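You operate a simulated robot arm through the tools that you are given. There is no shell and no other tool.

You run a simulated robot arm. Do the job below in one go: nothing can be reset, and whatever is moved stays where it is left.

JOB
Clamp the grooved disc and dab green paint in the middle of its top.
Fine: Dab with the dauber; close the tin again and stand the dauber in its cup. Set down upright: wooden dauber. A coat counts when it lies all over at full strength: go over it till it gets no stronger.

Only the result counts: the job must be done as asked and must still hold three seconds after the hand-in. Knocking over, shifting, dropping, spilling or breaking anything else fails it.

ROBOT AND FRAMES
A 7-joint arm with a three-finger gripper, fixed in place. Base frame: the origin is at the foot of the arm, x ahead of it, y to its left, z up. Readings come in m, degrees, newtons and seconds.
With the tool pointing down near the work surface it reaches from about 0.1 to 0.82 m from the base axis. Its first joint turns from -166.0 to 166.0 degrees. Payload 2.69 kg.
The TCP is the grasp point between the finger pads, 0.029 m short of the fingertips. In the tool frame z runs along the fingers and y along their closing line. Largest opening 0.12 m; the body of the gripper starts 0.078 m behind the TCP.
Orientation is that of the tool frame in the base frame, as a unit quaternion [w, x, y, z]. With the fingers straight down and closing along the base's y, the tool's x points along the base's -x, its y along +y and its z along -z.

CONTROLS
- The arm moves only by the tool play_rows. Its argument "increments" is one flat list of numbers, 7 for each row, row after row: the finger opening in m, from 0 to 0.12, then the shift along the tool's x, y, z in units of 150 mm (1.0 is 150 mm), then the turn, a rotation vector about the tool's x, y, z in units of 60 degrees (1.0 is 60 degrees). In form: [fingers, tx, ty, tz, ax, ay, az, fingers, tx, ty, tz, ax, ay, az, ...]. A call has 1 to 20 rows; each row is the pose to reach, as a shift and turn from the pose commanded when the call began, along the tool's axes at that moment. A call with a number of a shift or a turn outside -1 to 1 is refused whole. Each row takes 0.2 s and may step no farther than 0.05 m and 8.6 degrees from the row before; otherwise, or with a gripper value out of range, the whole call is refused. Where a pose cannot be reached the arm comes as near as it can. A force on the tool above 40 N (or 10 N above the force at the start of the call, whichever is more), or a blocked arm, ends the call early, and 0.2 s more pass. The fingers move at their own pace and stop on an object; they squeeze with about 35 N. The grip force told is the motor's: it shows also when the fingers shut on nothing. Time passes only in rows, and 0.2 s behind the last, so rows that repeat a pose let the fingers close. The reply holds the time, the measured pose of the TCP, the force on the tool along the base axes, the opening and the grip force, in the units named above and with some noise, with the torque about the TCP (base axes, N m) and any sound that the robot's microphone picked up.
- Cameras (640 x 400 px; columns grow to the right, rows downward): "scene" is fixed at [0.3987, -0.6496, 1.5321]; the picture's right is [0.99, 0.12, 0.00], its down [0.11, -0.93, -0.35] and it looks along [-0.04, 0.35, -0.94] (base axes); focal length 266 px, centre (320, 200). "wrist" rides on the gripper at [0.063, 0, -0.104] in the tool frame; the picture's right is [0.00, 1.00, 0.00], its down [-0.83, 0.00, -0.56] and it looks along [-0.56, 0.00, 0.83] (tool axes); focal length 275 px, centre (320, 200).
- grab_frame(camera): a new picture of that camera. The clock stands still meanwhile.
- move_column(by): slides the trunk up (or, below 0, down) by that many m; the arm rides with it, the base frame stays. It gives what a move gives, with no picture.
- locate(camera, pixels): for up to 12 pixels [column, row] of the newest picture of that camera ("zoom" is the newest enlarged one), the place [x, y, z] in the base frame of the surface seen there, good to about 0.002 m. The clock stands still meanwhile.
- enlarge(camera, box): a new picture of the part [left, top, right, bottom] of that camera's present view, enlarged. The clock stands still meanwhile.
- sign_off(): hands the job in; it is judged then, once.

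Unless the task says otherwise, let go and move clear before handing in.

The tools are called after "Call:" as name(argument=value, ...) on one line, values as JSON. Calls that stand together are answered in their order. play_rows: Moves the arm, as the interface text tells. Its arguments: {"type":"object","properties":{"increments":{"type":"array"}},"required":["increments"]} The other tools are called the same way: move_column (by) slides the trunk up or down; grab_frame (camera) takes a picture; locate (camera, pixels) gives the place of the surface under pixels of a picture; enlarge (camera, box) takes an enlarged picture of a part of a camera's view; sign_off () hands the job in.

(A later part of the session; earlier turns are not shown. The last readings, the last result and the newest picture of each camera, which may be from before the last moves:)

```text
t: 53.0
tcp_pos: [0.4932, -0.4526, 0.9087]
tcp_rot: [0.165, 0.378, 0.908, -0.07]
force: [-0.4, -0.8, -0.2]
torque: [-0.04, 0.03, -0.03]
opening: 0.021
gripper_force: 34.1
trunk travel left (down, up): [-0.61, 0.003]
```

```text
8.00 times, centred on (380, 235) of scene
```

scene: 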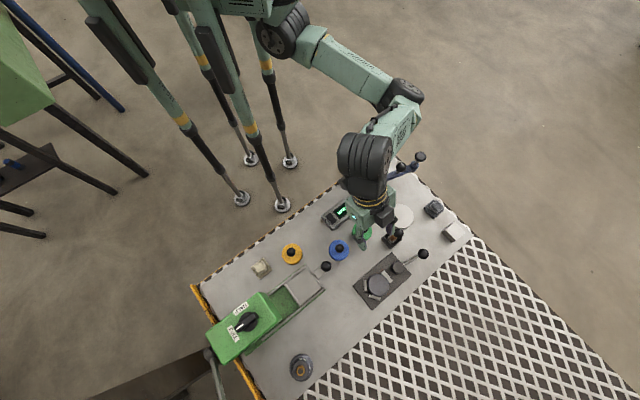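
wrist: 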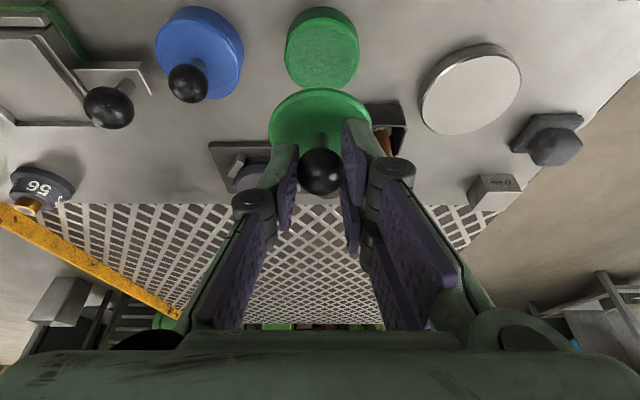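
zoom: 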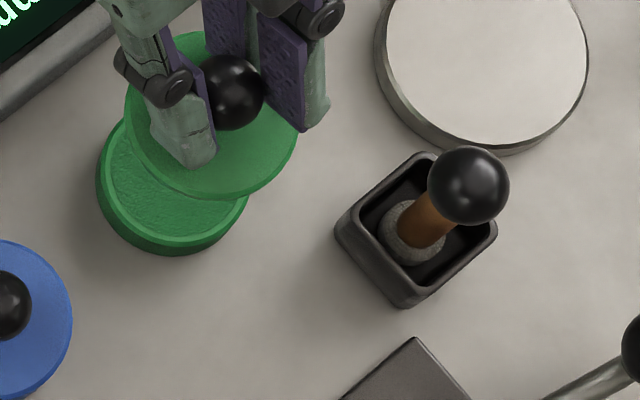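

The tin is open with a green inked pad inside (zoom [170,190]) and the lid is in the fingers. I'll carry the lid to the free spot at about [0.503,-0.53] and look before lowering.

Call:
play_rows(increments=[0.01, -0.1176, -0.1062, 0.0444, 0, 0, 0, 0.01, -0.2351, -0.2124, 0.0889, 0, 0, 0, 0.01, -0.3527, -0.3186, 0.1333, 0, 0, 0, 0.01, -0.3527, -0.3186, 0.1333, 0, 0, 0])

Call:
grab_frame(camera="wrist")

Call:
enlarge(camera="scene", box=[330, 210, 426, 280])

```text
t: 54.0
tcp_pos: [0.5009, -0.5279, 0.9068]
tcp_rot: [0.165, 0.378, 0.908, -0.07]
force: [0.3, 0.2, -1.5]
torque: [0.02, 0.0, -0.02]
opening: 0.0214
gripper_force: 34.8
trunk travel left (down, up): [-0.61, 0.003]
```

```text
taken
```

wrist: 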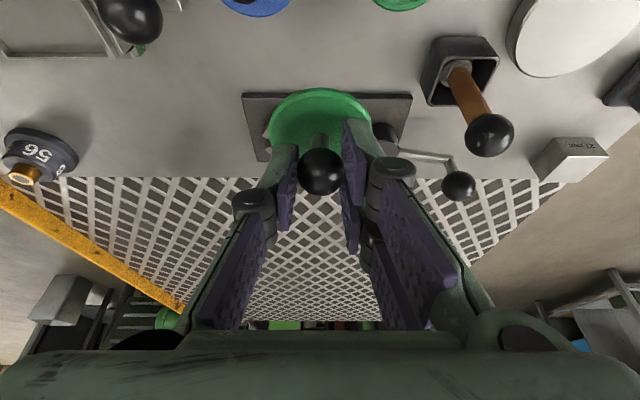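

```text
5.71 times, centred on (378, 245) of scene
```

zoom: 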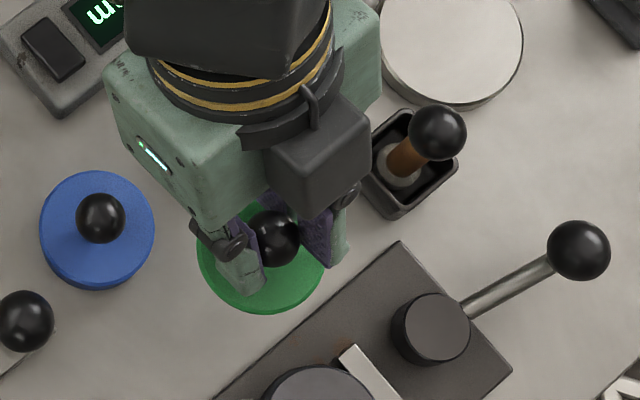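

The lid hovers over free bench between blue tin, green tin and clamp plate. Lowering 75 mm first.

Call:
play_rows(increments=[0.01, 0.0489, 0, 0.1152, 0, 0, 0, 0.01, 0.0978, 0, 0.2304, 0, 0, 0, 0.01, 0.1466, 0, 0.3455, 0, 0, 0, 0.01, 0.1955, 0, 0.4607, 0, 0, 0, 0.01, 0.1955, 0, 0.4607, 0, 0, 0])

Call:
grab_frame(camera="wrist")

Call:
enlarge(camera="scene", box=[330, 210, 426, 280])

```text
t: 55.2
tcp_pos: [0.4982, -0.5245, 0.8326]
tcp_rot: [0.165, 0.377, 0.909, -0.07]
force: [0.0, 0.2, -0.4]
torque: [0.0, 0.01, 0.0]
opening: 0.0211
gripper_force: 35.2
trunk travel left (down, up): [-0.61, 0.003]
```

```text
taken
```

wrist: 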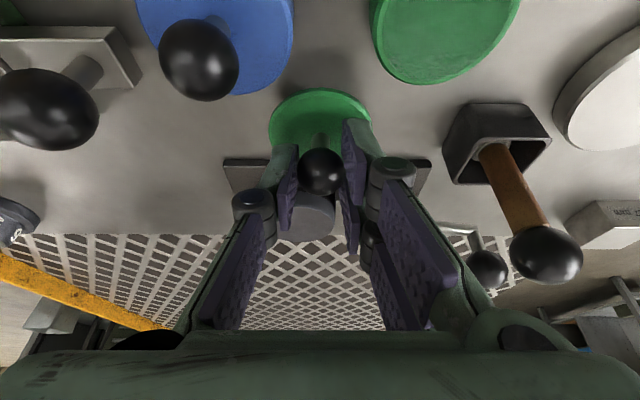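

```text
5.71 times, centred on (378, 245) of scene
```

zoom: 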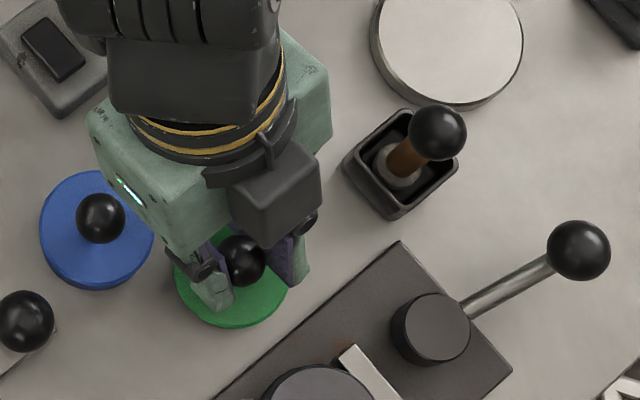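

Still free (−0.4 N). I'll lower on in small steps until the lid touches the bench.

Call:
play_rows(increments=[0.01, 0.0094, 0, 0.025, 0, 0, 0, 0.01, 0.0189, 0, 0.0499, 0, 0, 0, 0.01, 0.0283, 0, 0.0748, 0, 0, 0])

Call:
play_rows(increments=[0.01, 0.0047, 0, 0.0125, 0, 0, 0, 0.01, 0.0094, 0, 0.025, 0, 0, 0])

```text
t: 56.0
tcp_pos: [0.4968, -0.5242, 0.8214]
tcp_rot: [0.165, 0.377, 0.909, -0.071]
force: [-1.0, -0.5, -0.5]
torque: [0.01, 0.01, -0.02]
opening: 0.0209
gripper_force: 35.4
trunk travel left (down, up): [-0.61, 0.003]
```

```text
t: 56.6
tcp_pos: [0.4981, -0.5248, 0.8163]
tcp_rot: [0.165, 0.378, 0.908, -0.071]
force: [0.0, 0.5, -0.5]
torque: [0.02, -0.01, 0.01]
opening: 0.0213
gripper_force: 35.0
trunk travel left (down, up): [-0.61, 0.003]
```

Call:
play_rows(increments=[0.01, 0.0024, 0, 0.0062, 0, 0, 0, 0.01, 0.0047, 0, 0.0125, 0, 0, 0, 0.01, 0.0047, 0, 0.0125, 0, 0, 0])

Call:
enlarge(camera="wrist", box=[240, 60, 420, 200])

```text
t: 57.4
tcp_pos: [0.4974, -0.5247, 0.8156]
tcp_rot: [0.165, 0.378, 0.908, -0.07]
force: [0.4, 0.4, -0.6]
torque: [-0.01, -0.02, 0.01]
opening: 0.021
gripper_force: 35.1
trunk travel left (down, up): [-0.61, 0.003]
```

```text
2.86 times, centred on (330, 130) of wrist
```

zoom: 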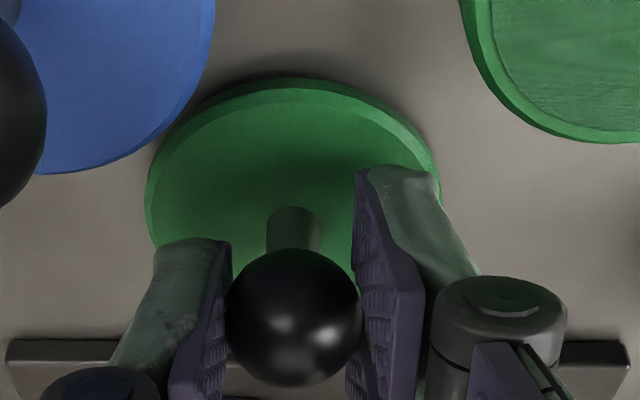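

No contact yet; the lid is a thin plate and its shadow shows it's close to the bench. Continuing in 1 mm steps.

Call:
play_rows(increments=[0.01, 0.0024, 0, 0.0062, 0, 0, 0, 0.01, 0.0024, 0, 0.0062, 0, 0, 0])

Call:
play_rows(increments=[0.01, 0.0024, 0, 0.0062, 0, 0, 0, 0.01, 0.0024, 0, 0.0062, 0, 0, 0])

Call:
play_rows(increments=[0.01, 0.0024, 0, 0.0062, 0, 0, 0, 0.01, 0.0024, 0, 0.0062, 0, 0, 0])

```text
t: 58.0
tcp_pos: [0.4957, -0.5242, 0.8137]
tcp_rot: [0.165, 0.378, 0.908, -0.071]
force: [-0.2, 0.2, -1.6]
torque: [0.0, 0.0, 0.02]
opening: 0.0213
gripper_force: 35.3
trunk travel left (down, up): [-0.61, 0.003]
```

```text
t: 58.6
tcp_pos: [0.4959, -0.5251, 0.8126]
tcp_rot: [0.166, 0.377, 0.909, -0.07]
force: [1.3, -0.4, 4.4]
torque: [0.04, -0.03, 0.0]
opening: 0.0211
gripper_force: 35.7
trunk travel left (down, up): [-0.61, 0.003]
```

```text
t: 59.2
tcp_pos: [0.4959, -0.5246, 0.8133]
tcp_rot: [0.166, 0.377, 0.908, -0.071]
force: [1.6, -1.9, 13.5]
torque: [-0.1, -0.02, 0.01]
opening: 0.0211
gripper_force: 34.8
trunk travel left (down, up): [-0.61, 0.003]
```

The lid touched down (13.5 N at z≈0.813). I'll ease up 1 mm, then open the fingers.

Call:
play_rows(increments=[0.01, -0.0024, 0, -0.0062, 0, 0, 0, 0.02, -0.0024, 0, -0.0062, 0, 0, 0, 0.03, -0.0024, 0, -0.0062, 0, 0, 0, 0.04, -0.0024, 0, -0.0062, 0, 0, 0, 0.045, -0.0024, 0, -0.0062, 0, 0, 0])

Call:
grab_frame(camera="wrist")

```text
t: 60.4
tcp_pos: [0.4973, -0.5249, 0.8128]
tcp_rot: [0.165, 0.378, 0.909, -0.07]
force: [0.2, -1.5, -0.7]
torque: [0.0, -0.01, 0.01]
opening: 0.0451
gripper_force: 0.0
trunk travel left (down, up): [-0.61, 0.003]
```

```text
taken
```

wrist: 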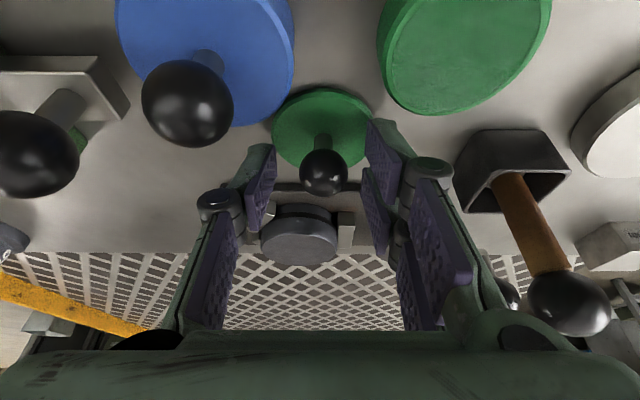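

The lid rests on the bench, knob at [322,172]. I'll rise straight up, then go over the dauber.

Call:
play_rows(increments=[0.045, -0.0707, 0, -0.187, 0, 0, 0, 0.045, -0.1414, 0, -0.374, 0, 0, 0, 0.045, -0.212, 0, -0.561, 0, 0, 0, 0.045, -0.283, 0, -0.748, 0, 0, 0])

Call:
enlarge(camera="scene", box=[330, 210, 426, 280])

Call:
grab_frame(camera="wrist")

```text
t: 61.4
tcp_pos: [0.4971, -0.5228, 0.9315]
tcp_rot: [0.166, 0.377, 0.908, -0.069]
force: [0.1, 0.2, -0.3]
torque: [0.02, -0.01, 0.0]
opening: 0.0452
gripper_force: 0.0
trunk travel left (down, up): [-0.61, 0.003]
```

```text
5.71 times, centred on (378, 245) of scene
```

zoom: 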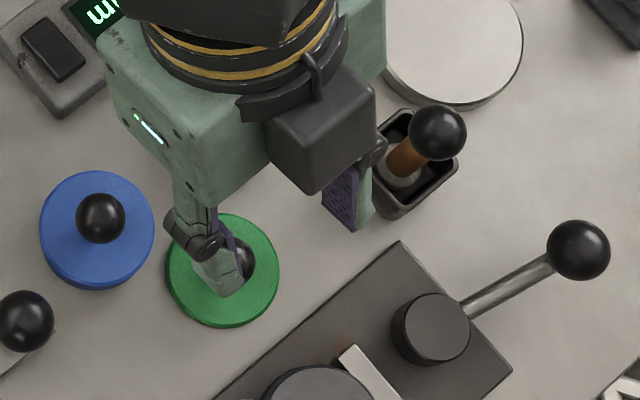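

```text
taken
```

wrist: 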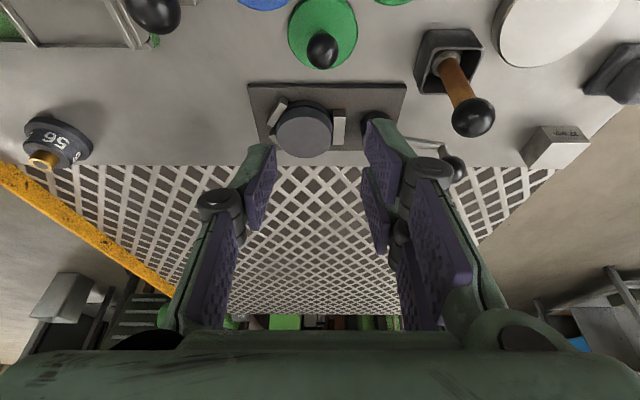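

Now sideways to above the dauber's ball ([472,117]) at the same height.

Call:
play_rows(increments=[0.045, -0.0241, 0.164, 0.003, 0, 0, 0, 0.05, -0.0482, 0.328, 0.006, 0, 0, 0, 0.05, -0.0723, 0.492, 0.009, 0, 0, 0, 0.05, -0.0964, 0.656, 0.0115, 0, 0, 0, 0.05, -0.0964, 0.656, 0.0115, 0, 0, 0])

Call:
grab_frame(camera="wrist")

Call:
locate(camera="wrist", pixels=[[320, 105], [330, 105], [325, 120]])

```text
t: 62.6
tcp_pos: [0.5766, -0.464, 0.9341]
tcp_rot: [0.166, 0.377, 0.909, -0.07]
force: [0.4, -0.7, 0.2]
torque: [-0.01, 0.02, 0.02]
opening: 0.05
gripper_force: 0.0
trunk travel left (down, up): [-0.61, 0.003]
```

```text
taken
```

wrist: 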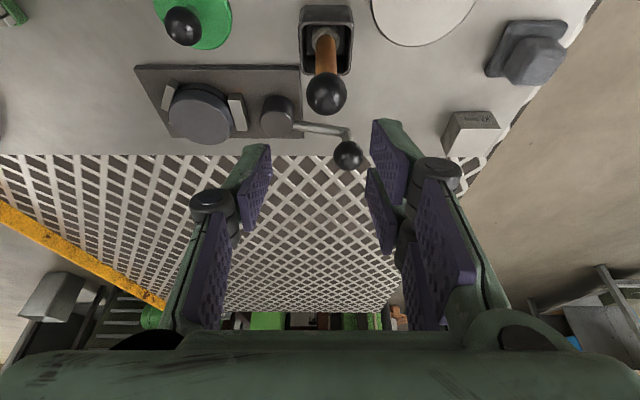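

```text
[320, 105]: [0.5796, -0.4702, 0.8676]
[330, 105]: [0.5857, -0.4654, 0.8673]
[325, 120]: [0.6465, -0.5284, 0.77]
```

The ball ([326,93], R≈12.5 mm) is nearly centred. I'll lower 63 mm around it with fingers at 0.05, then check before closing.

Call:
play_rows(increments=[0.05, 0.0371, 0.0082, 0.0982, 0, 0, 0, 0.05, 0.0743, 0.0165, 0.1965, 0, 0, 0, 0.05, 0.1114, 0.0247, 0.2947, 0, 0, 0, 0.05, 0.1485, 0.0247, 0.3929, 0, 0, 0, 0.05, 0.1485, 0.0247, 0.3929, 0, 0, 0])

Call:
grab_frame(camera="wrist")

Call:
enlarge(camera="scene", box=[340, 200, 436, 270])

```text
t: 63.8
tcp_pos: [0.5787, -0.4622, 0.8738]
tcp_rot: [0.166, 0.377, 0.909, -0.07]
force: [-1.0, 0.2, 0.5]
torque: [0.02, -0.02, -0.01]
opening: 0.0502
gripper_force: 0.0
trunk travel left (down, up): [-0.61, 0.003]
```

```text
taken
```

wrist: 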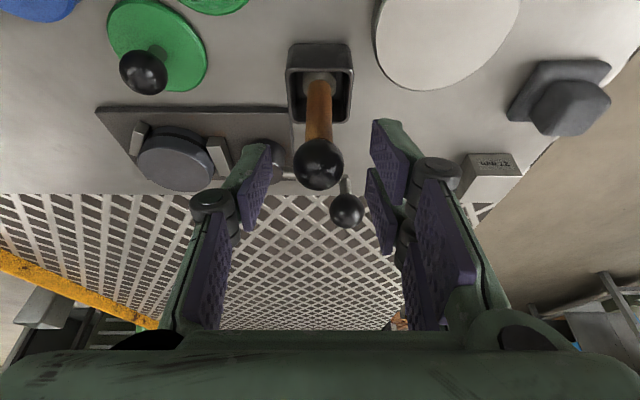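

```text
5.71 times, centred on (388, 235) of scene
```

zoom: 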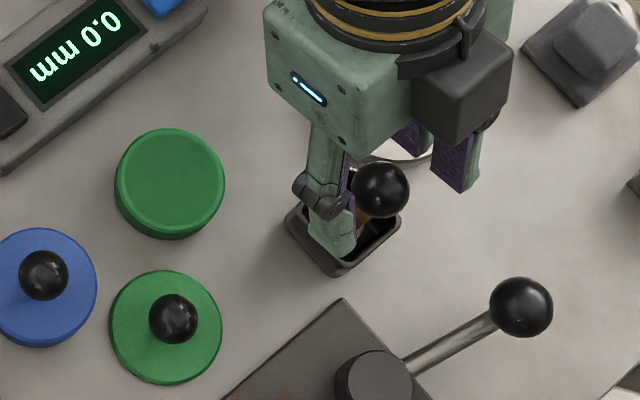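

The ball ([318,164]) is centred between the pads. Before gripping I'll use this clear view to measure the open tin, the lid and the cup.

Call:
locate(camera="zoom", pixels=[[170, 180], [122, 180], [219, 180], [170, 135], [170, 226], [140, 150], [200, 210], [174, 318], [115, 330], [218, 330], [165, 275], [165, 378]])

Call:
enlarge(camera="scene", box=[352, 220, 376, 238])

```text
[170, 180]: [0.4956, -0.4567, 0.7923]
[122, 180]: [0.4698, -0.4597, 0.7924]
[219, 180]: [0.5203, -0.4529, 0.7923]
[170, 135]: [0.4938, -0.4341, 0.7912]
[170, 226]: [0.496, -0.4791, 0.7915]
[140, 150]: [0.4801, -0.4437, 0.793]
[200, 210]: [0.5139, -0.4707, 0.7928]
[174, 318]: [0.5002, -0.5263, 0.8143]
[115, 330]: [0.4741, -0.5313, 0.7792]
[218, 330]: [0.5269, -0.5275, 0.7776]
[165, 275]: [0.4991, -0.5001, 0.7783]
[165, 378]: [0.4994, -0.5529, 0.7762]
```

```text
16.00 times, centred on (364, 229) of scene
```

zoom: 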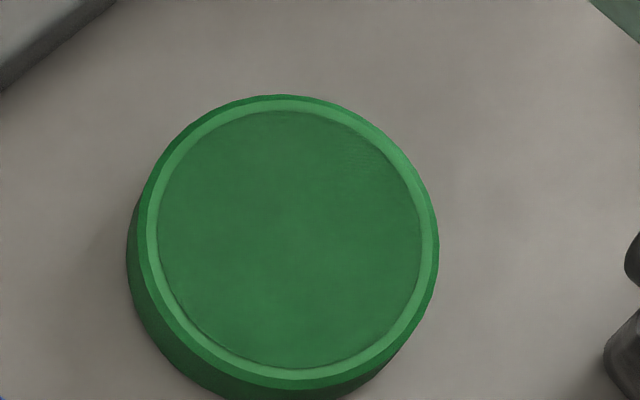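

Tin centre ≈[0.4955,-0.4565], pad surface z≈0.792; lid now at ≈[0.5005,-0.5265]. Gripping the dauber's ball now.

Call:
play_rows(increments=[0.04, 0, -0.008, 0, 0, 0, 0, 0.03, 0, -0.008, 0, 0, 0, 0, 0.015, 0, -0.008, 0, 0, 0, 0, 0.01, 0, -0.008, 0, 0, 0, 0, 0.01, 0, -0.008, 0, 0, 0, 0])

Call:
grab_frame(camera="wrist")

```text
t: 65.0
tcp_pos: [0.5791, -0.4635, 0.8727]
tcp_rot: [0.165, 0.377, 0.909, -0.07]
force: [-0.8, 0.6, 0.6]
torque: [0.01, -0.04, 0.01]
opening: 0.0229
gripper_force: 34.9
trunk travel left (down, up): [-0.61, 0.003]
```

```text
taken
```

wrist: 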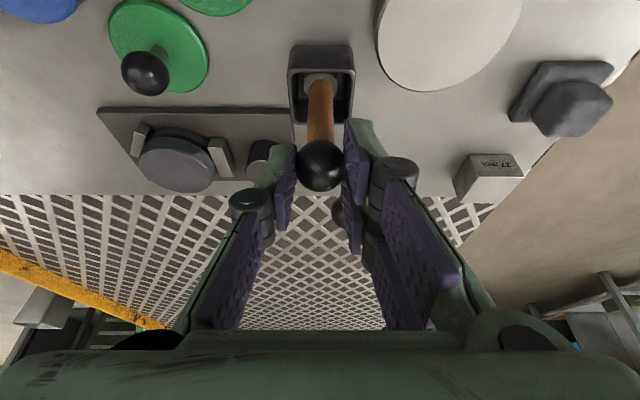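

The ball is gripped at 0.0229. Lifting the dauber straight up 60 mm.

Call:
play_rows(increments=[0.01, -0.0354, 0, -0.0935, 0, 0, 0, 0.01, -0.0707, 0, -0.187, 0, 0, 0, 0.01, -0.106, 0, -0.2807, 0, 0, 0, 0.01, -0.1414, 0, -0.3742, 0, 0, 0])

Call:
grab_frame(camera="wrist")

Call:
enlarge(camera="scene", box=[350, 190, 446, 260])

```text
t: 66.0
tcp_pos: [0.5781, -0.464, 0.9324]
tcp_rot: [0.166, 0.377, 0.909, -0.07]
force: [0.6, -0.5, -0.4]
torque: [-0.04, -0.04, 0.0]
opening: 0.0228
gripper_force: 34.6
trunk travel left (down, up): [-0.61, 0.003]
```

```text
taken
```

wrist: 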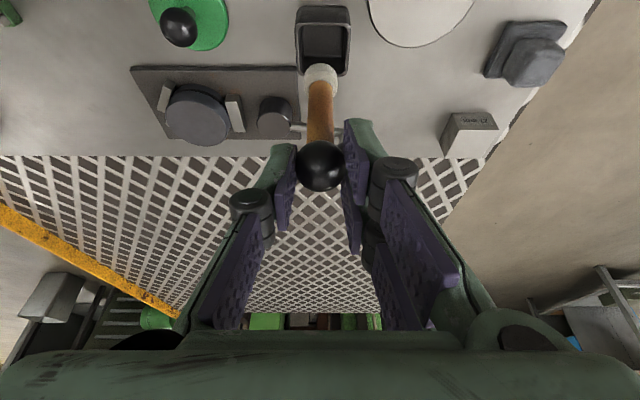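

```text
5.71 times, centred on (398, 225) of scene
```

zoom: 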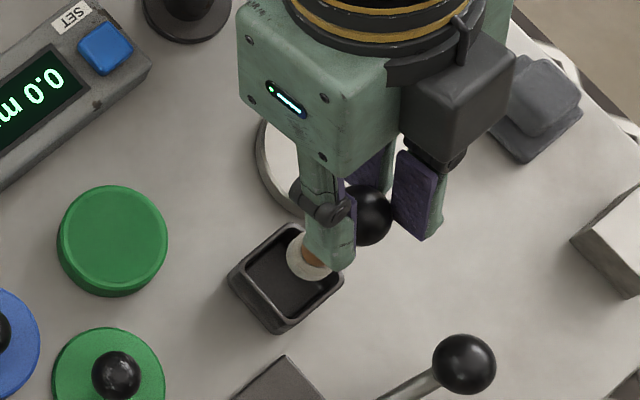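

The dauber is up with a clean white pad at [320,78]. I'll check that it hangs vertical and get its length and the cup's shape.

Call:
locate(camera="wrist", pixels=[[320, 70], [308, 78], [334, 78], [320, 85], [320, 120], [320, 165], [302, 15], [348, 15], [325, 8], [325, 72], [300, 70], [348, 72]])

Call:
enlarge(camera="wrist", box=[270, 0, 390, 200])

```text
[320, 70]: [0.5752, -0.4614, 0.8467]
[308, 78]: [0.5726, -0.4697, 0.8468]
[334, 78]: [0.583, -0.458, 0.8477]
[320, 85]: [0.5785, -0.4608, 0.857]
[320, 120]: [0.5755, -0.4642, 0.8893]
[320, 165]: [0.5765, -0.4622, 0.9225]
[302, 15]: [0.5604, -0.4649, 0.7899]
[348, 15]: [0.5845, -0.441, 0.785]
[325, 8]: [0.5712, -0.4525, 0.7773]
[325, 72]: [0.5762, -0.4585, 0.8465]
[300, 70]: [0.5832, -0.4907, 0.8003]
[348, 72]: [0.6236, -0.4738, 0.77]
```

```text
2.00 times, centred on (330, 100) of wrist
```

zoom: 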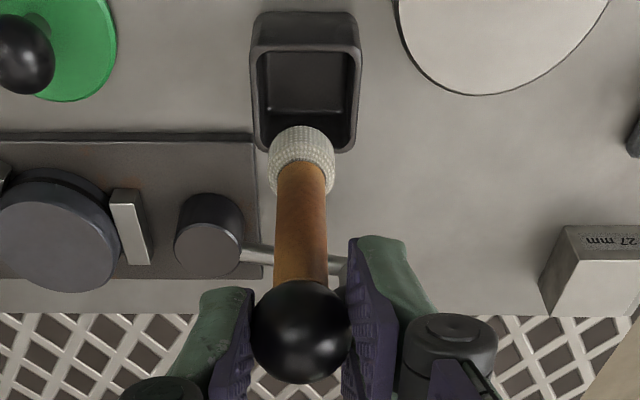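

The dauber hangs vertical; pad bottom is about 96 mm below the TCP (now z≈0.836). I'll carry it above the open green tin.

Call:
play_rows(increments=[0.01, 0.1437, -0.118, -0.0543, 0, 0, 0, 0.01, 0.2873, -0.236, -0.1087, 0, 0, 0, 0.01, 0.431, -0.354, -0.163, 0, 0, 0, 0.01, 0.431, -0.354, -0.163, 0, 0, 0])

Call:
grab_frame(camera="wrist")

Call:
enlarge(camera="scene", box=[335, 200, 415, 260])

```text
t: 67.0
tcp_pos: [0.4932, -0.4506, 0.9318]
tcp_rot: [0.165, 0.377, 0.909, -0.07]
force: [0.2, -0.2, -0.5]
torque: [0.03, 0.0, 0.0]
opening: 0.0227
gripper_force: 35.3
trunk travel left (down, up): [-0.61, 0.003]
```

```text
taken
```

wrist: 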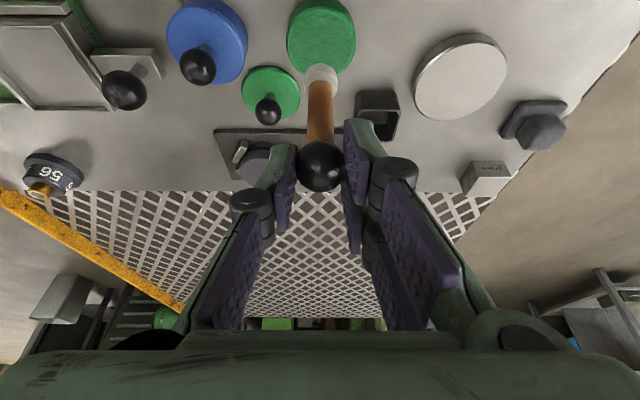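

```text
6.67 times, centred on (375, 230) of scene
```

zoom: 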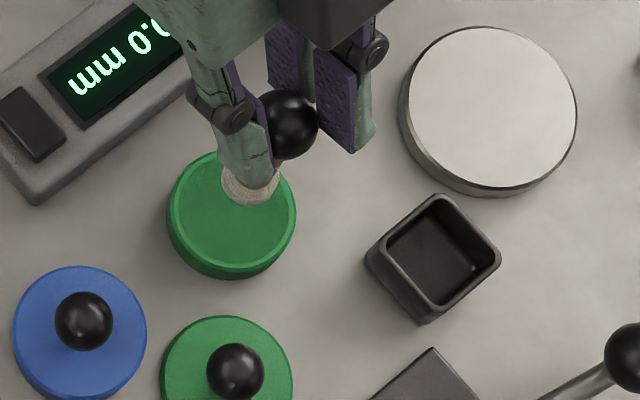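

Projected down, the pad lands about mid-tin. The cup is in clear view too, so I'll measure it now for the return, then dip.

Call:
locate(camera="zoom", pixels=[[438, 199], [386, 250], [428, 308], [492, 258], [430, 270], [415, 250], [450, 255], [435, 230]])

Call:
play_rows(increments=[0.01, 0.0314, 0, 0.0832, 0, 0, 0, 0.01, 0.0628, 0, 0.166, 0, 0, 0, 0.01, 0.0872, 0, 0.2307, 0, 0, 0])

```text
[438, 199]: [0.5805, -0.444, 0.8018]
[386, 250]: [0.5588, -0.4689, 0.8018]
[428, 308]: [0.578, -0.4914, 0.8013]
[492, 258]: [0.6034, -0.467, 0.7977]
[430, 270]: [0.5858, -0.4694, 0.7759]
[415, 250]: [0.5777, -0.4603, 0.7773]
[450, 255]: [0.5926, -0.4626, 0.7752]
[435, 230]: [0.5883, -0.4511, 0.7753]
```

```text
t: 67.8
tcp_pos: [0.4919, -0.4515, 0.8948]
tcp_rot: [0.165, 0.376, 0.909, -0.07]
force: [0.6, -0.2, -1.4]
torque: [-0.01, 0.04, -0.01]
opening: 0.0228
gripper_force: 34.9
trunk travel left (down, up): [-0.61, 0.003]
```

Cup centre ≈[0.581,-0.4677], floor z≈0.776. The dauber's pad is now a few mm above the ink; I'll lower in 2 mm steps.

Call:
play_rows(increments=[0.01, 0.0047, 0, 0.0125, 0, 0, 0, 0.01, 0.0094, 0, 0.025, 0, 0, 0])

Call:
play_rows(increments=[0.01, 0.0024, 0, 0.0062, 0, 0, 0, 0.01, 0.0047, 0, 0.0125, 0, 0, 0])

```text
t: 68.4
tcp_pos: [0.4924, -0.4521, 0.8901]
tcp_rot: [0.165, 0.377, 0.908, -0.071]
force: [-1.2, 0.1, -0.5]
torque: [-0.02, 0.0, -0.02]
opening: 0.0234
gripper_force: 34.9
trunk travel left (down, up): [-0.61, 0.003]
```

```text
t: 69.0
tcp_pos: [0.4935, -0.4519, 0.8887]
tcp_rot: [0.165, 0.378, 0.908, -0.071]
force: [0.5, -0.3, -0.4]
torque: [0.04, -0.03, 0.0]
opening: 0.0227
gripper_force: 34.3
trunk travel left (down, up): [-0.61, 0.003]
```

Call:
play_rows(increments=[0.01, 0.0024, 0, 0.0062, 0, 0, 0, 0.01, 0.0047, 0, 0.0125, 0, 0, 0])

Call:
enlarge(camera="wrist", box=[260, 0, 400, 200])

```text
t: 69.6
tcp_pos: [0.4931, -0.4523, 0.8892]
tcp_rot: [0.166, 0.377, 0.909, -0.071]
force: [0.5, -0.8, 8.0]
torque: [-0.07, -0.08, 0.03]
opening: 0.023
gripper_force: 34.7
trunk travel left (down, up): [-0.61, 0.003]
```

```text
2.00 times, centred on (330, 100) of wrist
```

zoom: 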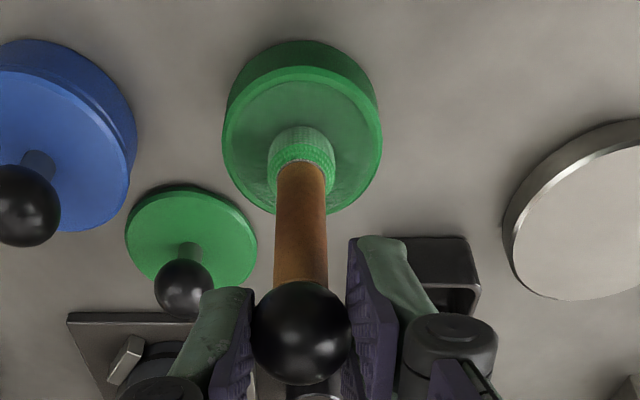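

Contact at 8 N and the pad is turning green (zoom [300,155]). I'll dwell briefly, lift, and check the pad's colour.

Call:
play_rows(increments=[0.01, 0, 0, 0, 0, 0, 0, 0.01, 0, 0, 0, 0, 0, 0, 0.01, 0, 0, 0, 0, 0, 0, 0.01, -0.0236, 0, -0.0624, 0, 0, 0, 0.01, -0.0589, 0, -0.156, 0, 0, 0, 0.01, -0.1037, 0, -0.2744, 0, 0, 0])

Call:
enlarge(camera="wrist", box=[260, 0, 400, 200])

Call:
enlarge(camera="scene", box=[335, 200, 415, 260])

```text
t: 71.0
tcp_pos: [0.494, -0.4528, 0.9311]
tcp_rot: [0.165, 0.377, 0.909, -0.07]
force: [0.2, 0.2, -0.7]
torque: [0.01, 0.01, 0.02]
opening: 0.0231
gripper_force: 34.7
trunk travel left (down, up): [-0.61, 0.003]
```

```text
2.00 times, centred on (330, 100) of wrist
```

zoom: 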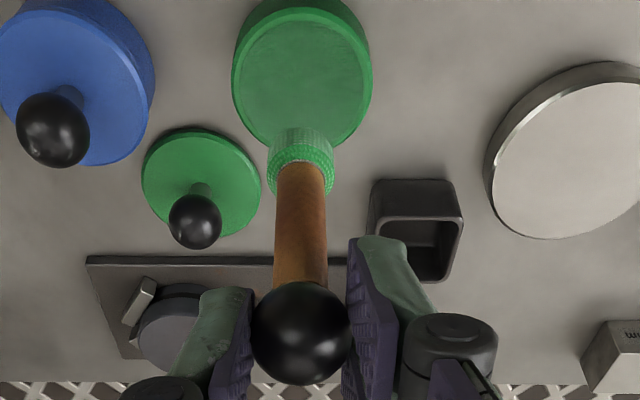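

```text
6.67 times, centred on (375, 230) of scene
```

zoom: 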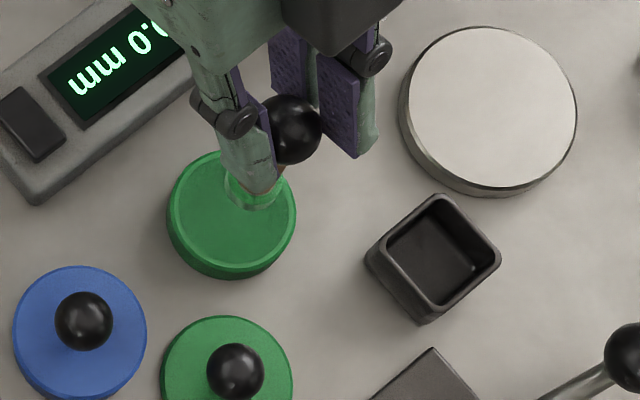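

The pad is loaded green and still vertical. I'll re-measure the clamped disc's top for the exact middle.

Call:
enlarge(camera="scene", box=[360, 266, 400, 301])

```text
11.43 times, centred on (380, 284) of scene
```

zoom: 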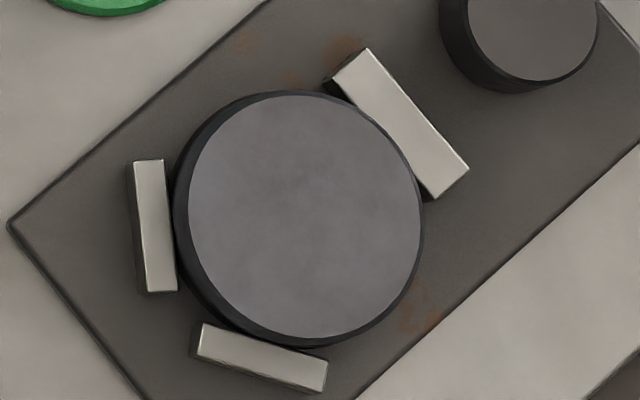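

Call:
locate(camera="zoom", pixels=[[305, 217], [192, 217], [418, 217], [305, 99], [305, 333], [225, 135], [385, 300], [225, 300], [385, 135]])

```text
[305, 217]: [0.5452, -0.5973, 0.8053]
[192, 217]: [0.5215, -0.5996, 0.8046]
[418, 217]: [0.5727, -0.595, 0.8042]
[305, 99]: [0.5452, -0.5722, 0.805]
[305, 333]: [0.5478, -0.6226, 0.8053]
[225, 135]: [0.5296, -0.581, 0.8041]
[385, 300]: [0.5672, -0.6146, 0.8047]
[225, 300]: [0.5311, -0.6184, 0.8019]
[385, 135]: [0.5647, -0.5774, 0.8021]
```

Disc middle is ≈[0.547,-0.5975], top z≈0.8045. I'll carry the dauber there, keeping its pad ~30 mm above the disc.

Call:
play_rows(increments=[0.01, -0.1441, -0.0713, 0.0426, 0, 0, 0, 0.01, -0.2881, -0.1425, 0.0852, 0, 0, 0, 0.01, -0.4322, -0.2138, 0.1278, 0, 0, 0, 0.01, -0.5763, -0.285, 0.1703, 0, 0, 0, 0.01, -0.7203, -0.3563, 0.2129, 0, 0, 0, 0.01, -0.8644, -0.4275, 0.2555, 0, 0, 0, 0.01, -0.8644, -0.4275, 0.2555, 0, 0, 0])

Call:
grab_frame(camera="wrist")

Call:
enlarge(camera="scene", box=[350, 250, 420, 310])

```text
t: 72.6
tcp_pos: [0.5405, -0.5921, 0.9441]
tcp_rot: [0.164, 0.378, 0.908, -0.071]
force: [-0.3, 0.3, 0.5]
torque: [0.0, 0.02, -0.02]
opening: 0.0228
gripper_force: 34.9
trunk travel left (down, up): [-0.61, 0.003]
```

```text
taken
```

wrist: 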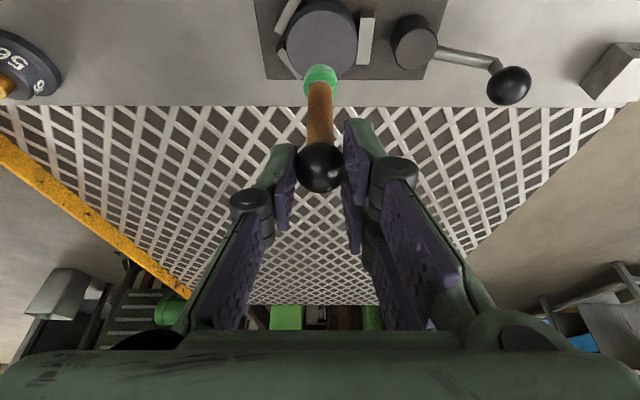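

```text
6.67 times, centred on (385, 280) of scene
```

zoom: 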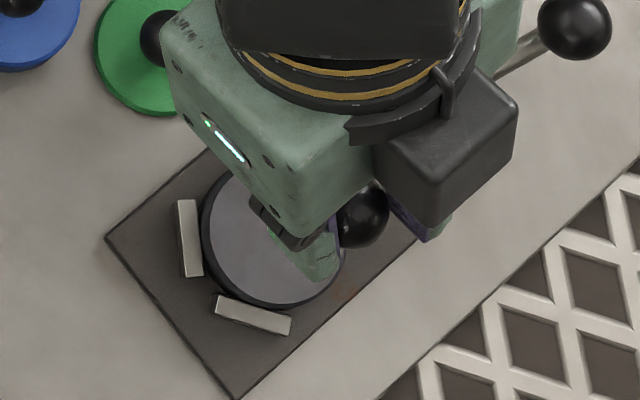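

I'll zoom on the pad over the disc from the wrist camera to compare their positions.

Call:
enlarge(camera="wrist", box=[250, 0, 390, 110])

Call:
locate(camera="zoom", pixels=[[166, 165], [480, 165], [325, 20], [325, 180], [230, 290], [420, 290], [280, 330], [390, 330], [325, 360], [325, 320], [325, 400]])

```text
3.64 times, centred on (320, 55) of wrist
```

zoom: 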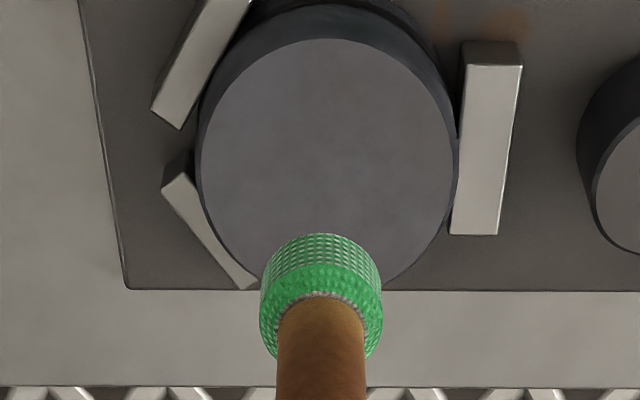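

```text
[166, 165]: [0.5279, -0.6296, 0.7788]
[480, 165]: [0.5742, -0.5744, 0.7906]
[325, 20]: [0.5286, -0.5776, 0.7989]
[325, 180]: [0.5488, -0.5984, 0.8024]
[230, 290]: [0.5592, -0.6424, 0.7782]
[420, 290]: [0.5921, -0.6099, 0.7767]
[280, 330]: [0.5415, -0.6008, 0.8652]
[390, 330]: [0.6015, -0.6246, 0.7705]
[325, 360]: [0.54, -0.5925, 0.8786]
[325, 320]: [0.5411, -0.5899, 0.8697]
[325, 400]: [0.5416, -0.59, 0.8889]
```

The pad lines up within ~3 mm of the disc's middle; I'll shift 3 mm outward and 1.4 mm right while lowering 35 mm.

Call:
play_rows(increments=[0.01, 0.0217, 0.0031, 0.075, 0, 0, 0, 0.01, 0.0433, 0.0062, 0.15, 0, 0, 0, 0.01, 0.065, 0.0093, 0.2249, 0, 0, 0, 0.01, 0.065, 0.0093, 0.2249, 0, 0, 0])

Call:
enlarge(camera="wrist", box=[250, 0, 390, 110])

Call:
enlarge(camera="scene", box=[350, 250, 420, 310])

```text
t: 73.6
tcp_pos: [0.5451, -0.5925, 0.9066]
tcp_rot: [0.165, 0.378, 0.908, -0.07]
force: [-0.1, 0.0, -0.3]
torque: [0.02, 0.05, 0.02]
opening: 0.0231
gripper_force: 34.4
trunk travel left (down, up): [-0.61, 0.003]
```

```text
3.64 times, centred on (320, 55) of wrist
```

zoom: 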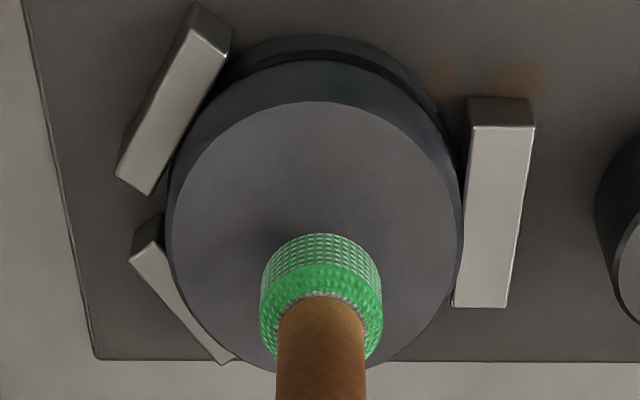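

```text
6.67 times, centred on (385, 280) of scene
```

zoom: 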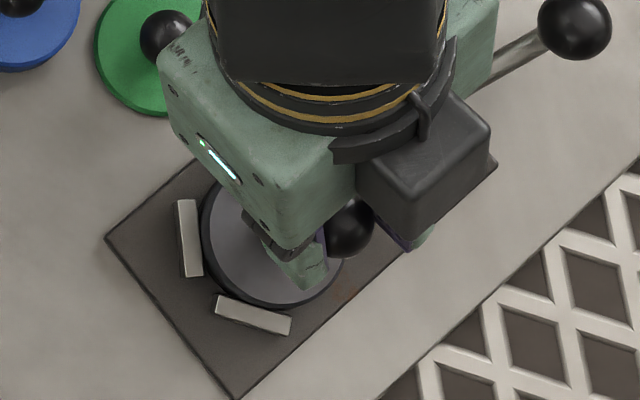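

Now the pad's axis and the disc's middle agree within about a millimetre (disc px 167–463 vs pad centre 321 in zoom). Lowering gently to contact.

Call:
play_rows(increments=[0.01, 0.0047, -0.003, 0.0125, 0, 0, 0, 0.01, 0.0094, -0.006, 0.025, 0, 0, 0])

Call:
play_rows(increments=[0.01, 0.0024, 0, 0.0062, 0, 0, 0, 0.01, 0.0047, 0, 0.0125, 0, 0, 0])

```text
t: 74.2
tcp_pos: [0.5442, -0.5939, 0.9028]
tcp_rot: [0.165, 0.378, 0.908, -0.07]
force: [0.4, 0.1, -0.9]
torque: [0.0, -0.02, 0.02]
opening: 0.0228
gripper_force: 35.4
trunk travel left (down, up): [-0.61, 0.003]
```

```text
t: 74.8
tcp_pos: [0.5448, -0.5927, 0.9007]
tcp_rot: [0.166, 0.377, 0.909, -0.07]
force: [-0.8, -0.4, 0.7]
torque: [-0.01, 0.03, -0.04]
opening: 0.0232
gripper_force: 35.4
trunk travel left (down, up): [-0.61, 0.003]
```

Call:
play_rows(increments=[0.01, 0.0024, 0, 0.0062, 0, 0, 0, 0.01, 0.0024, 0, 0.0062, 0, 0, 0, 0.01, 0.0024, 0, 0.0062, 0, 0, 0])

Call:
enlarge(camera="wrist", box=[250, 0, 390, 110])

```text
t: 75.6
tcp_pos: [0.5455, -0.5926, 0.9007]
tcp_rot: [0.166, 0.377, 0.909, -0.071]
force: [0.7, -1.5, 5.3]
torque: [-0.14, -0.18, 0.02]
opening: 0.023
gripper_force: 35.2
trunk travel left (down, up): [-0.61, 0.003]
```

```text
3.64 times, centred on (320, 55) of wrist
```

zoom: 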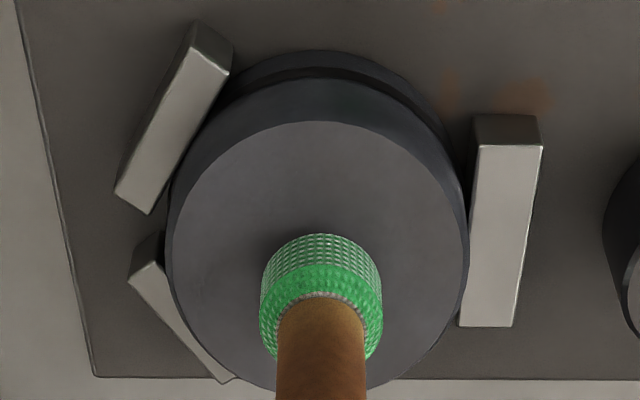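

Contact with 5.3 N in the middle of the disc. I'll hold a moment, press a hair more, then lift 35 mm and look at the dab.

Call:
play_rows(increments=[0.01, 0.0012, 0, 0.0031, 0, 0, 0, 0.01, 0.0012, 0, 0.0031, 0, 0, 0, 0.01, 0.0012, 0, 0.0031, 0, 0, 0, 0.01, -0.0118, 0, -0.0312, 0, 0, 0, 0.01, -0.0471, 0, -0.1247, 0, 0, 0, 0.01, -0.0825, 0, -0.2183, 0, 0, 0])

Call:
enlarge(camera="wrist", box=[250, 0, 390, 110])

Call:
enlarge(camera="scene", box=[350, 250, 420, 310])

```text
t: 77.0
tcp_pos: [0.543, -0.5955, 0.9339]
tcp_rot: [0.165, 0.377, 0.909, -0.071]
force: [-0.2, -0.3, -0.4]
torque: [0.01, -0.03, 0.05]
opening: 0.0231
gripper_force: 35.3
trunk travel left (down, up): [-0.61, 0.003]
```

```text
3.64 times, centred on (320, 55) of wrist
```

zoom: 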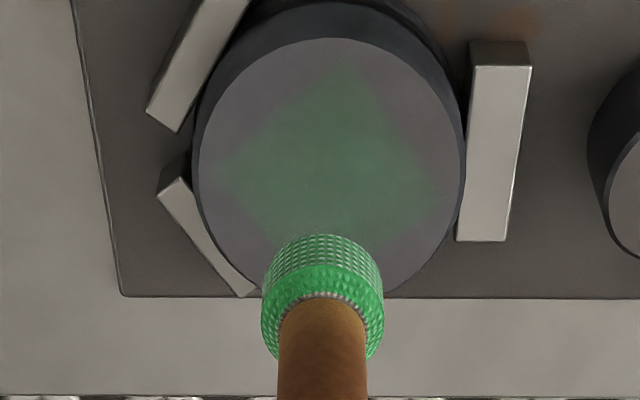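

```text
6.67 times, centred on (385, 280) of scene
```

zoom: 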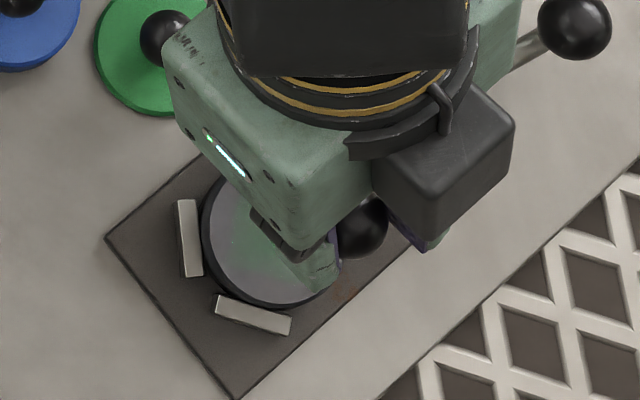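

A faint green square patch now lies in the middle of the disc (diamond in zoom, 215–440 wide). It needs more strength, so I'll dab again several times in the same place.

Call:
play_rows(increments=[0.01, 0.0471, 0, 0.1247, 0, 0, 0, 0.01, 0.0754, 0, 0.1995, 0, 0, 0, 0.01, 0.0837, 0, 0.2214, 0, 0, 0, 0.01, 0.0837, 0, 0.2214, 0, 0, 0, 0.01, 0.0837, 0, 0.2214, 0, 0, 0, 0.01, 0.0589, 0, 0.1559, 0, 0, 0, 0.01, 0.0754, 0, 0.1995, 0, 0, 0, 0.01, 0.0837, 0, 0.2214, 0, 0, 0, 0.01, 0.0837, 0, 0.2214, 0, 0, 0, 0.01, 0.0837, 0, 0.2214, 0, 0, 0, 0.01, 0.0589, 0, 0.1559, 0, 0, 0, 0.01, 0.0236, 0, 0.0624, 0, 0, 0, 0.01, 0, 0, 0, 0, 0, 0])

Call:
enlarge(camera="wrist", box=[250, 0, 390, 110])

```text
t: 79.8
tcp_pos: [0.5452, -0.5946, 0.9347]
tcp_rot: [0.165, 0.378, 0.908, -0.07]
force: [0.9, 0.8, -0.8]
torque: [-0.02, 0.01, -0.02]
opening: 0.0229
gripper_force: 34.8
trunk travel left (down, up): [-0.61, 0.003]
```

```text
3.64 times, centred on (320, 55) of wrist
```

zoom: 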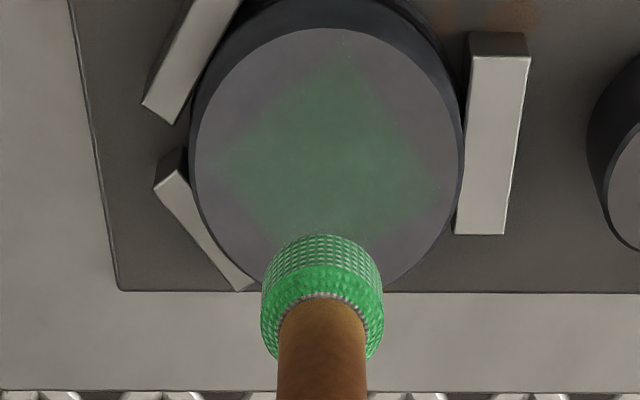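

The patch didn't visibly strengthen without fresh paint, so I'll re-dip: back to the tin, press, lift.

Call:
play_rows(increments=[0.01, 0.1431, 0.0706, -0.0541, 0, 0, 0, 0.01, 0.2862, 0.1412, -0.1082, 0, 0, 0, 0.01, 0.4293, 0.2119, -0.1623, 0, 0, 0, 0.01, 0.5723, 0.2825, -0.2163, 0, 0, 0, 0.01, 0.7154, 0.3531, -0.2704, 0, 0, 0, 0.01, 0.8585, 0.4237, -0.3245, 0, 0, 0, 0.01, 0.8585, 0.4237, -0.3245, 0, 0, 0, 0.01, 0.9292, 0.4237, -0.1374, 0, 0, 0, 0.01, 0.9622, 0.4237, -0.0501, 0, 0, 0, 0.01, 0.9705, 0.4237, -0.0283, 0, 0, 0, 0.01, 0.9705, 0.4237, -0.0283, 0, 0, 0, 0.01, 0.9705, 0.4237, -0.0283, 0, 0, 0])

Call:
enlarge(camera="wrist", box=[260, 0, 400, 200])

Call:
enlarge(camera="scene", box=[350, 250, 420, 310])

```text
t: 82.4
tcp_pos: [0.493, -0.449, 0.8883]
tcp_rot: [0.166, 0.377, 0.909, -0.07]
force: [1.6, 0.0, 12.5]
torque: [0.03, -0.19, 0.03]
opening: 0.0234
gripper_force: 35.4
trunk travel left (down, up): [-0.61, 0.003]
```

```text
2.00 times, centred on (330, 100) of wrist
```

zoom: 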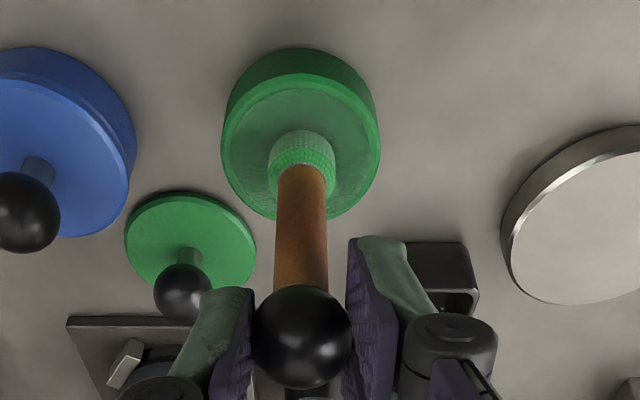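

```text
6.67 times, centred on (385, 280) of scene
```

zoom: 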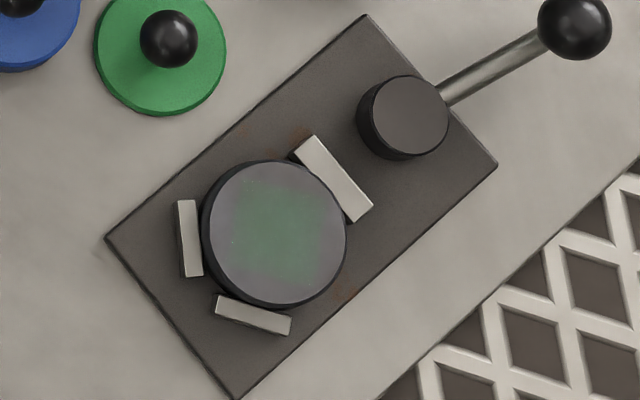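

The scene view shows the faint square patch right in the disc's middle ([277,232] in the zoom). Now I'll lift, carry back, and dab with fresh paint.

Call:
play_rows(increments=[0.01, -0.0471, 0, -0.1247, 0, 0, 0, 0.01, -0.112, 0, -0.2962, 0, 0, 0, 0.01, -0.2551, -0.0706, -0.2421, 0, 0, 0, 0.01, -0.3982, -0.1412, -0.188, 0, 0, 0, 0.01, -0.5413, -0.2119, -0.134, 0, 0, 0, 0.01, -0.6843, -0.2825, -0.0799, 0, 0, 0, 0.01, -0.8274, -0.3531, -0.0258, 0, 0, 0, 0.01, -0.9705, -0.4237, 0.0283, 0, 0, 0, 0.01, -0.9705, -0.4237, 0.0283, 0, 0, 0, 0.01, -0.9116, -0.4237, 0.1842, 0, 0, 0, 0.01, -0.8927, -0.4237, 0.2341, 0, 0, 0, 0.01, -0.8861, -0.4237, 0.2515, 0, 0, 0, 0.01, -0.8861, -0.4237, 0.2515, 0, 0, 0, 0.01, -0.8861, -0.4237, 0.2515, 0, 0, 0, 0.01, -0.8861, -0.4237, 0.2515, 0, 0, 0])

Call:
play_rows(increments=[0.01, -0.0236, 0, -0.0624, 0, 0, 0, 0.01, -0.0589, 0, -0.1559, 0, 0, 0, 0.01, -0.0844, 0, -0.2232, 0, 0, 0])

Call:
enlarge(camera="wrist", box=[250, 0, 390, 110])

```text
t: 85.6
tcp_pos: [0.5439, -0.5944, 0.9001]
tcp_rot: [0.166, 0.377, 0.908, -0.071]
force: [-0.9, 0.0, -0.6]
torque: [-0.01, 0.0, 0.02]
opening: 0.023
gripper_force: 35.0
trunk travel left (down, up): [-0.61, 0.003]
```

```text
t: 86.4
tcp_pos: [0.5444, -0.594, 0.9357]
tcp_rot: [0.166, 0.376, 0.909, -0.07]
force: [0.8, -0.3, -0.7]
torque: [0.01, -0.01, 0.0]
opening: 0.023
gripper_force: 35.2
trunk travel left (down, up): [-0.61, 0.003]
```

```text
3.64 times, centred on (320, 55) of wrist
```

zoom: 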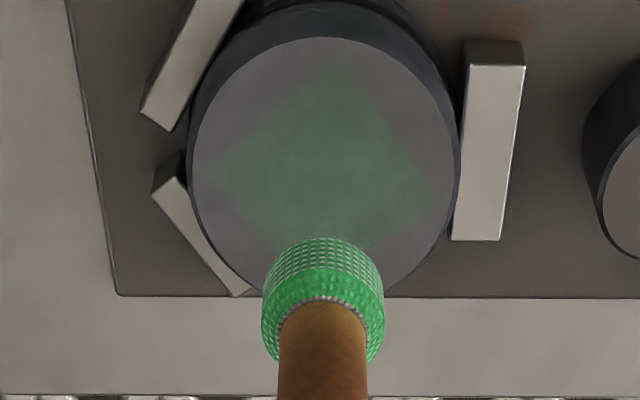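

No contact happened that time (−0.6 N): the dauber shifted up a little in the grip during the harder dip. I'll lower again with force feedback.

Call:
play_rows(increments=[0.01, 0.0471, 0, 0.1247, 0, 0, 0, 0.01, 0.0754, 0, 0.1995, 0, 0, 0, 0.01, 0.0848, 0, 0.2245, 0, 0, 0, 0.01, 0.086, 0, 0.2276, 0, 0, 0, 0.01, 0.086, 0, 0.2276, 0, 0, 0])

Call:
play_rows(increments=[0.01, 0.0024, 0, 0.0062, 0, 0, 0, 0.01, 0.0024, 0, 0.0062, 0, 0, 0])

```text
t: 87.6
tcp_pos: [0.5438, -0.5967, 0.8998]
tcp_rot: [0.167, 0.377, 0.908, -0.071]
force: [0.4, -1.3, 9.6]
torque: [-0.07, -0.05, -0.04]
opening: 0.0228
gripper_force: 35.0
trunk travel left (down, up): [-0.61, 0.003]
```

```text
t: 88.2
tcp_pos: [0.5434, -0.5955, 0.898]
tcp_rot: [0.167, 0.377, 0.908, -0.072]
force: [0.8, 0.6, 15.9]
torque: [-0.02, -0.08, 0.01]
opening: 0.0229
gripper_force: 35.0
trunk travel left (down, up): [-0.61, 0.003]
```

Now in contact at 9.6→15.9 N. Lifting to compare the patch's strength.

Call:
play_rows(increments=[0.01, 0, 0, 0, 0, 0, 0, 0.01, 0, 0, 0, 0, 0, 0, 0.01, -0.0236, 0, -0.0624, 0, 0, 0, 0.01, -0.0589, 0, -0.1559, 0, 0, 0, 0.01, -0.0872, 0, -0.2307, 0, 0, 0])

Call:
enlarge(camera="wrist", box=[250, 0, 390, 110])

```text
t: 89.4
tcp_pos: [0.5426, -0.5948, 0.9316]
tcp_rot: [0.164, 0.378, 0.908, -0.07]
force: [0.2, -0.6, 0.3]
torque: [-0.01, 0.02, 0.0]
opening: 0.0225
gripper_force: 34.8
trunk travel left (down, up): [-0.61, 0.003]
```

```text
3.64 times, centred on (320, 55) of wrist
```

zoom: 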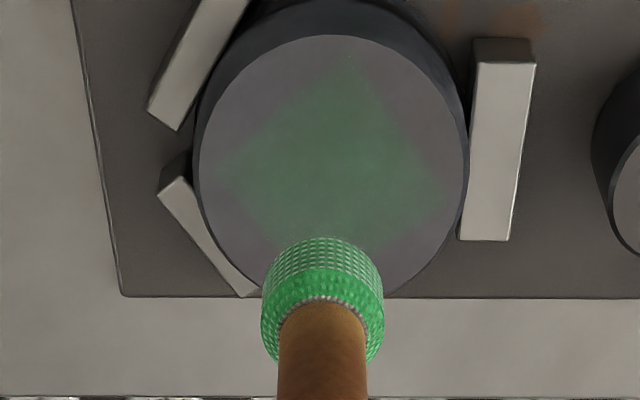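

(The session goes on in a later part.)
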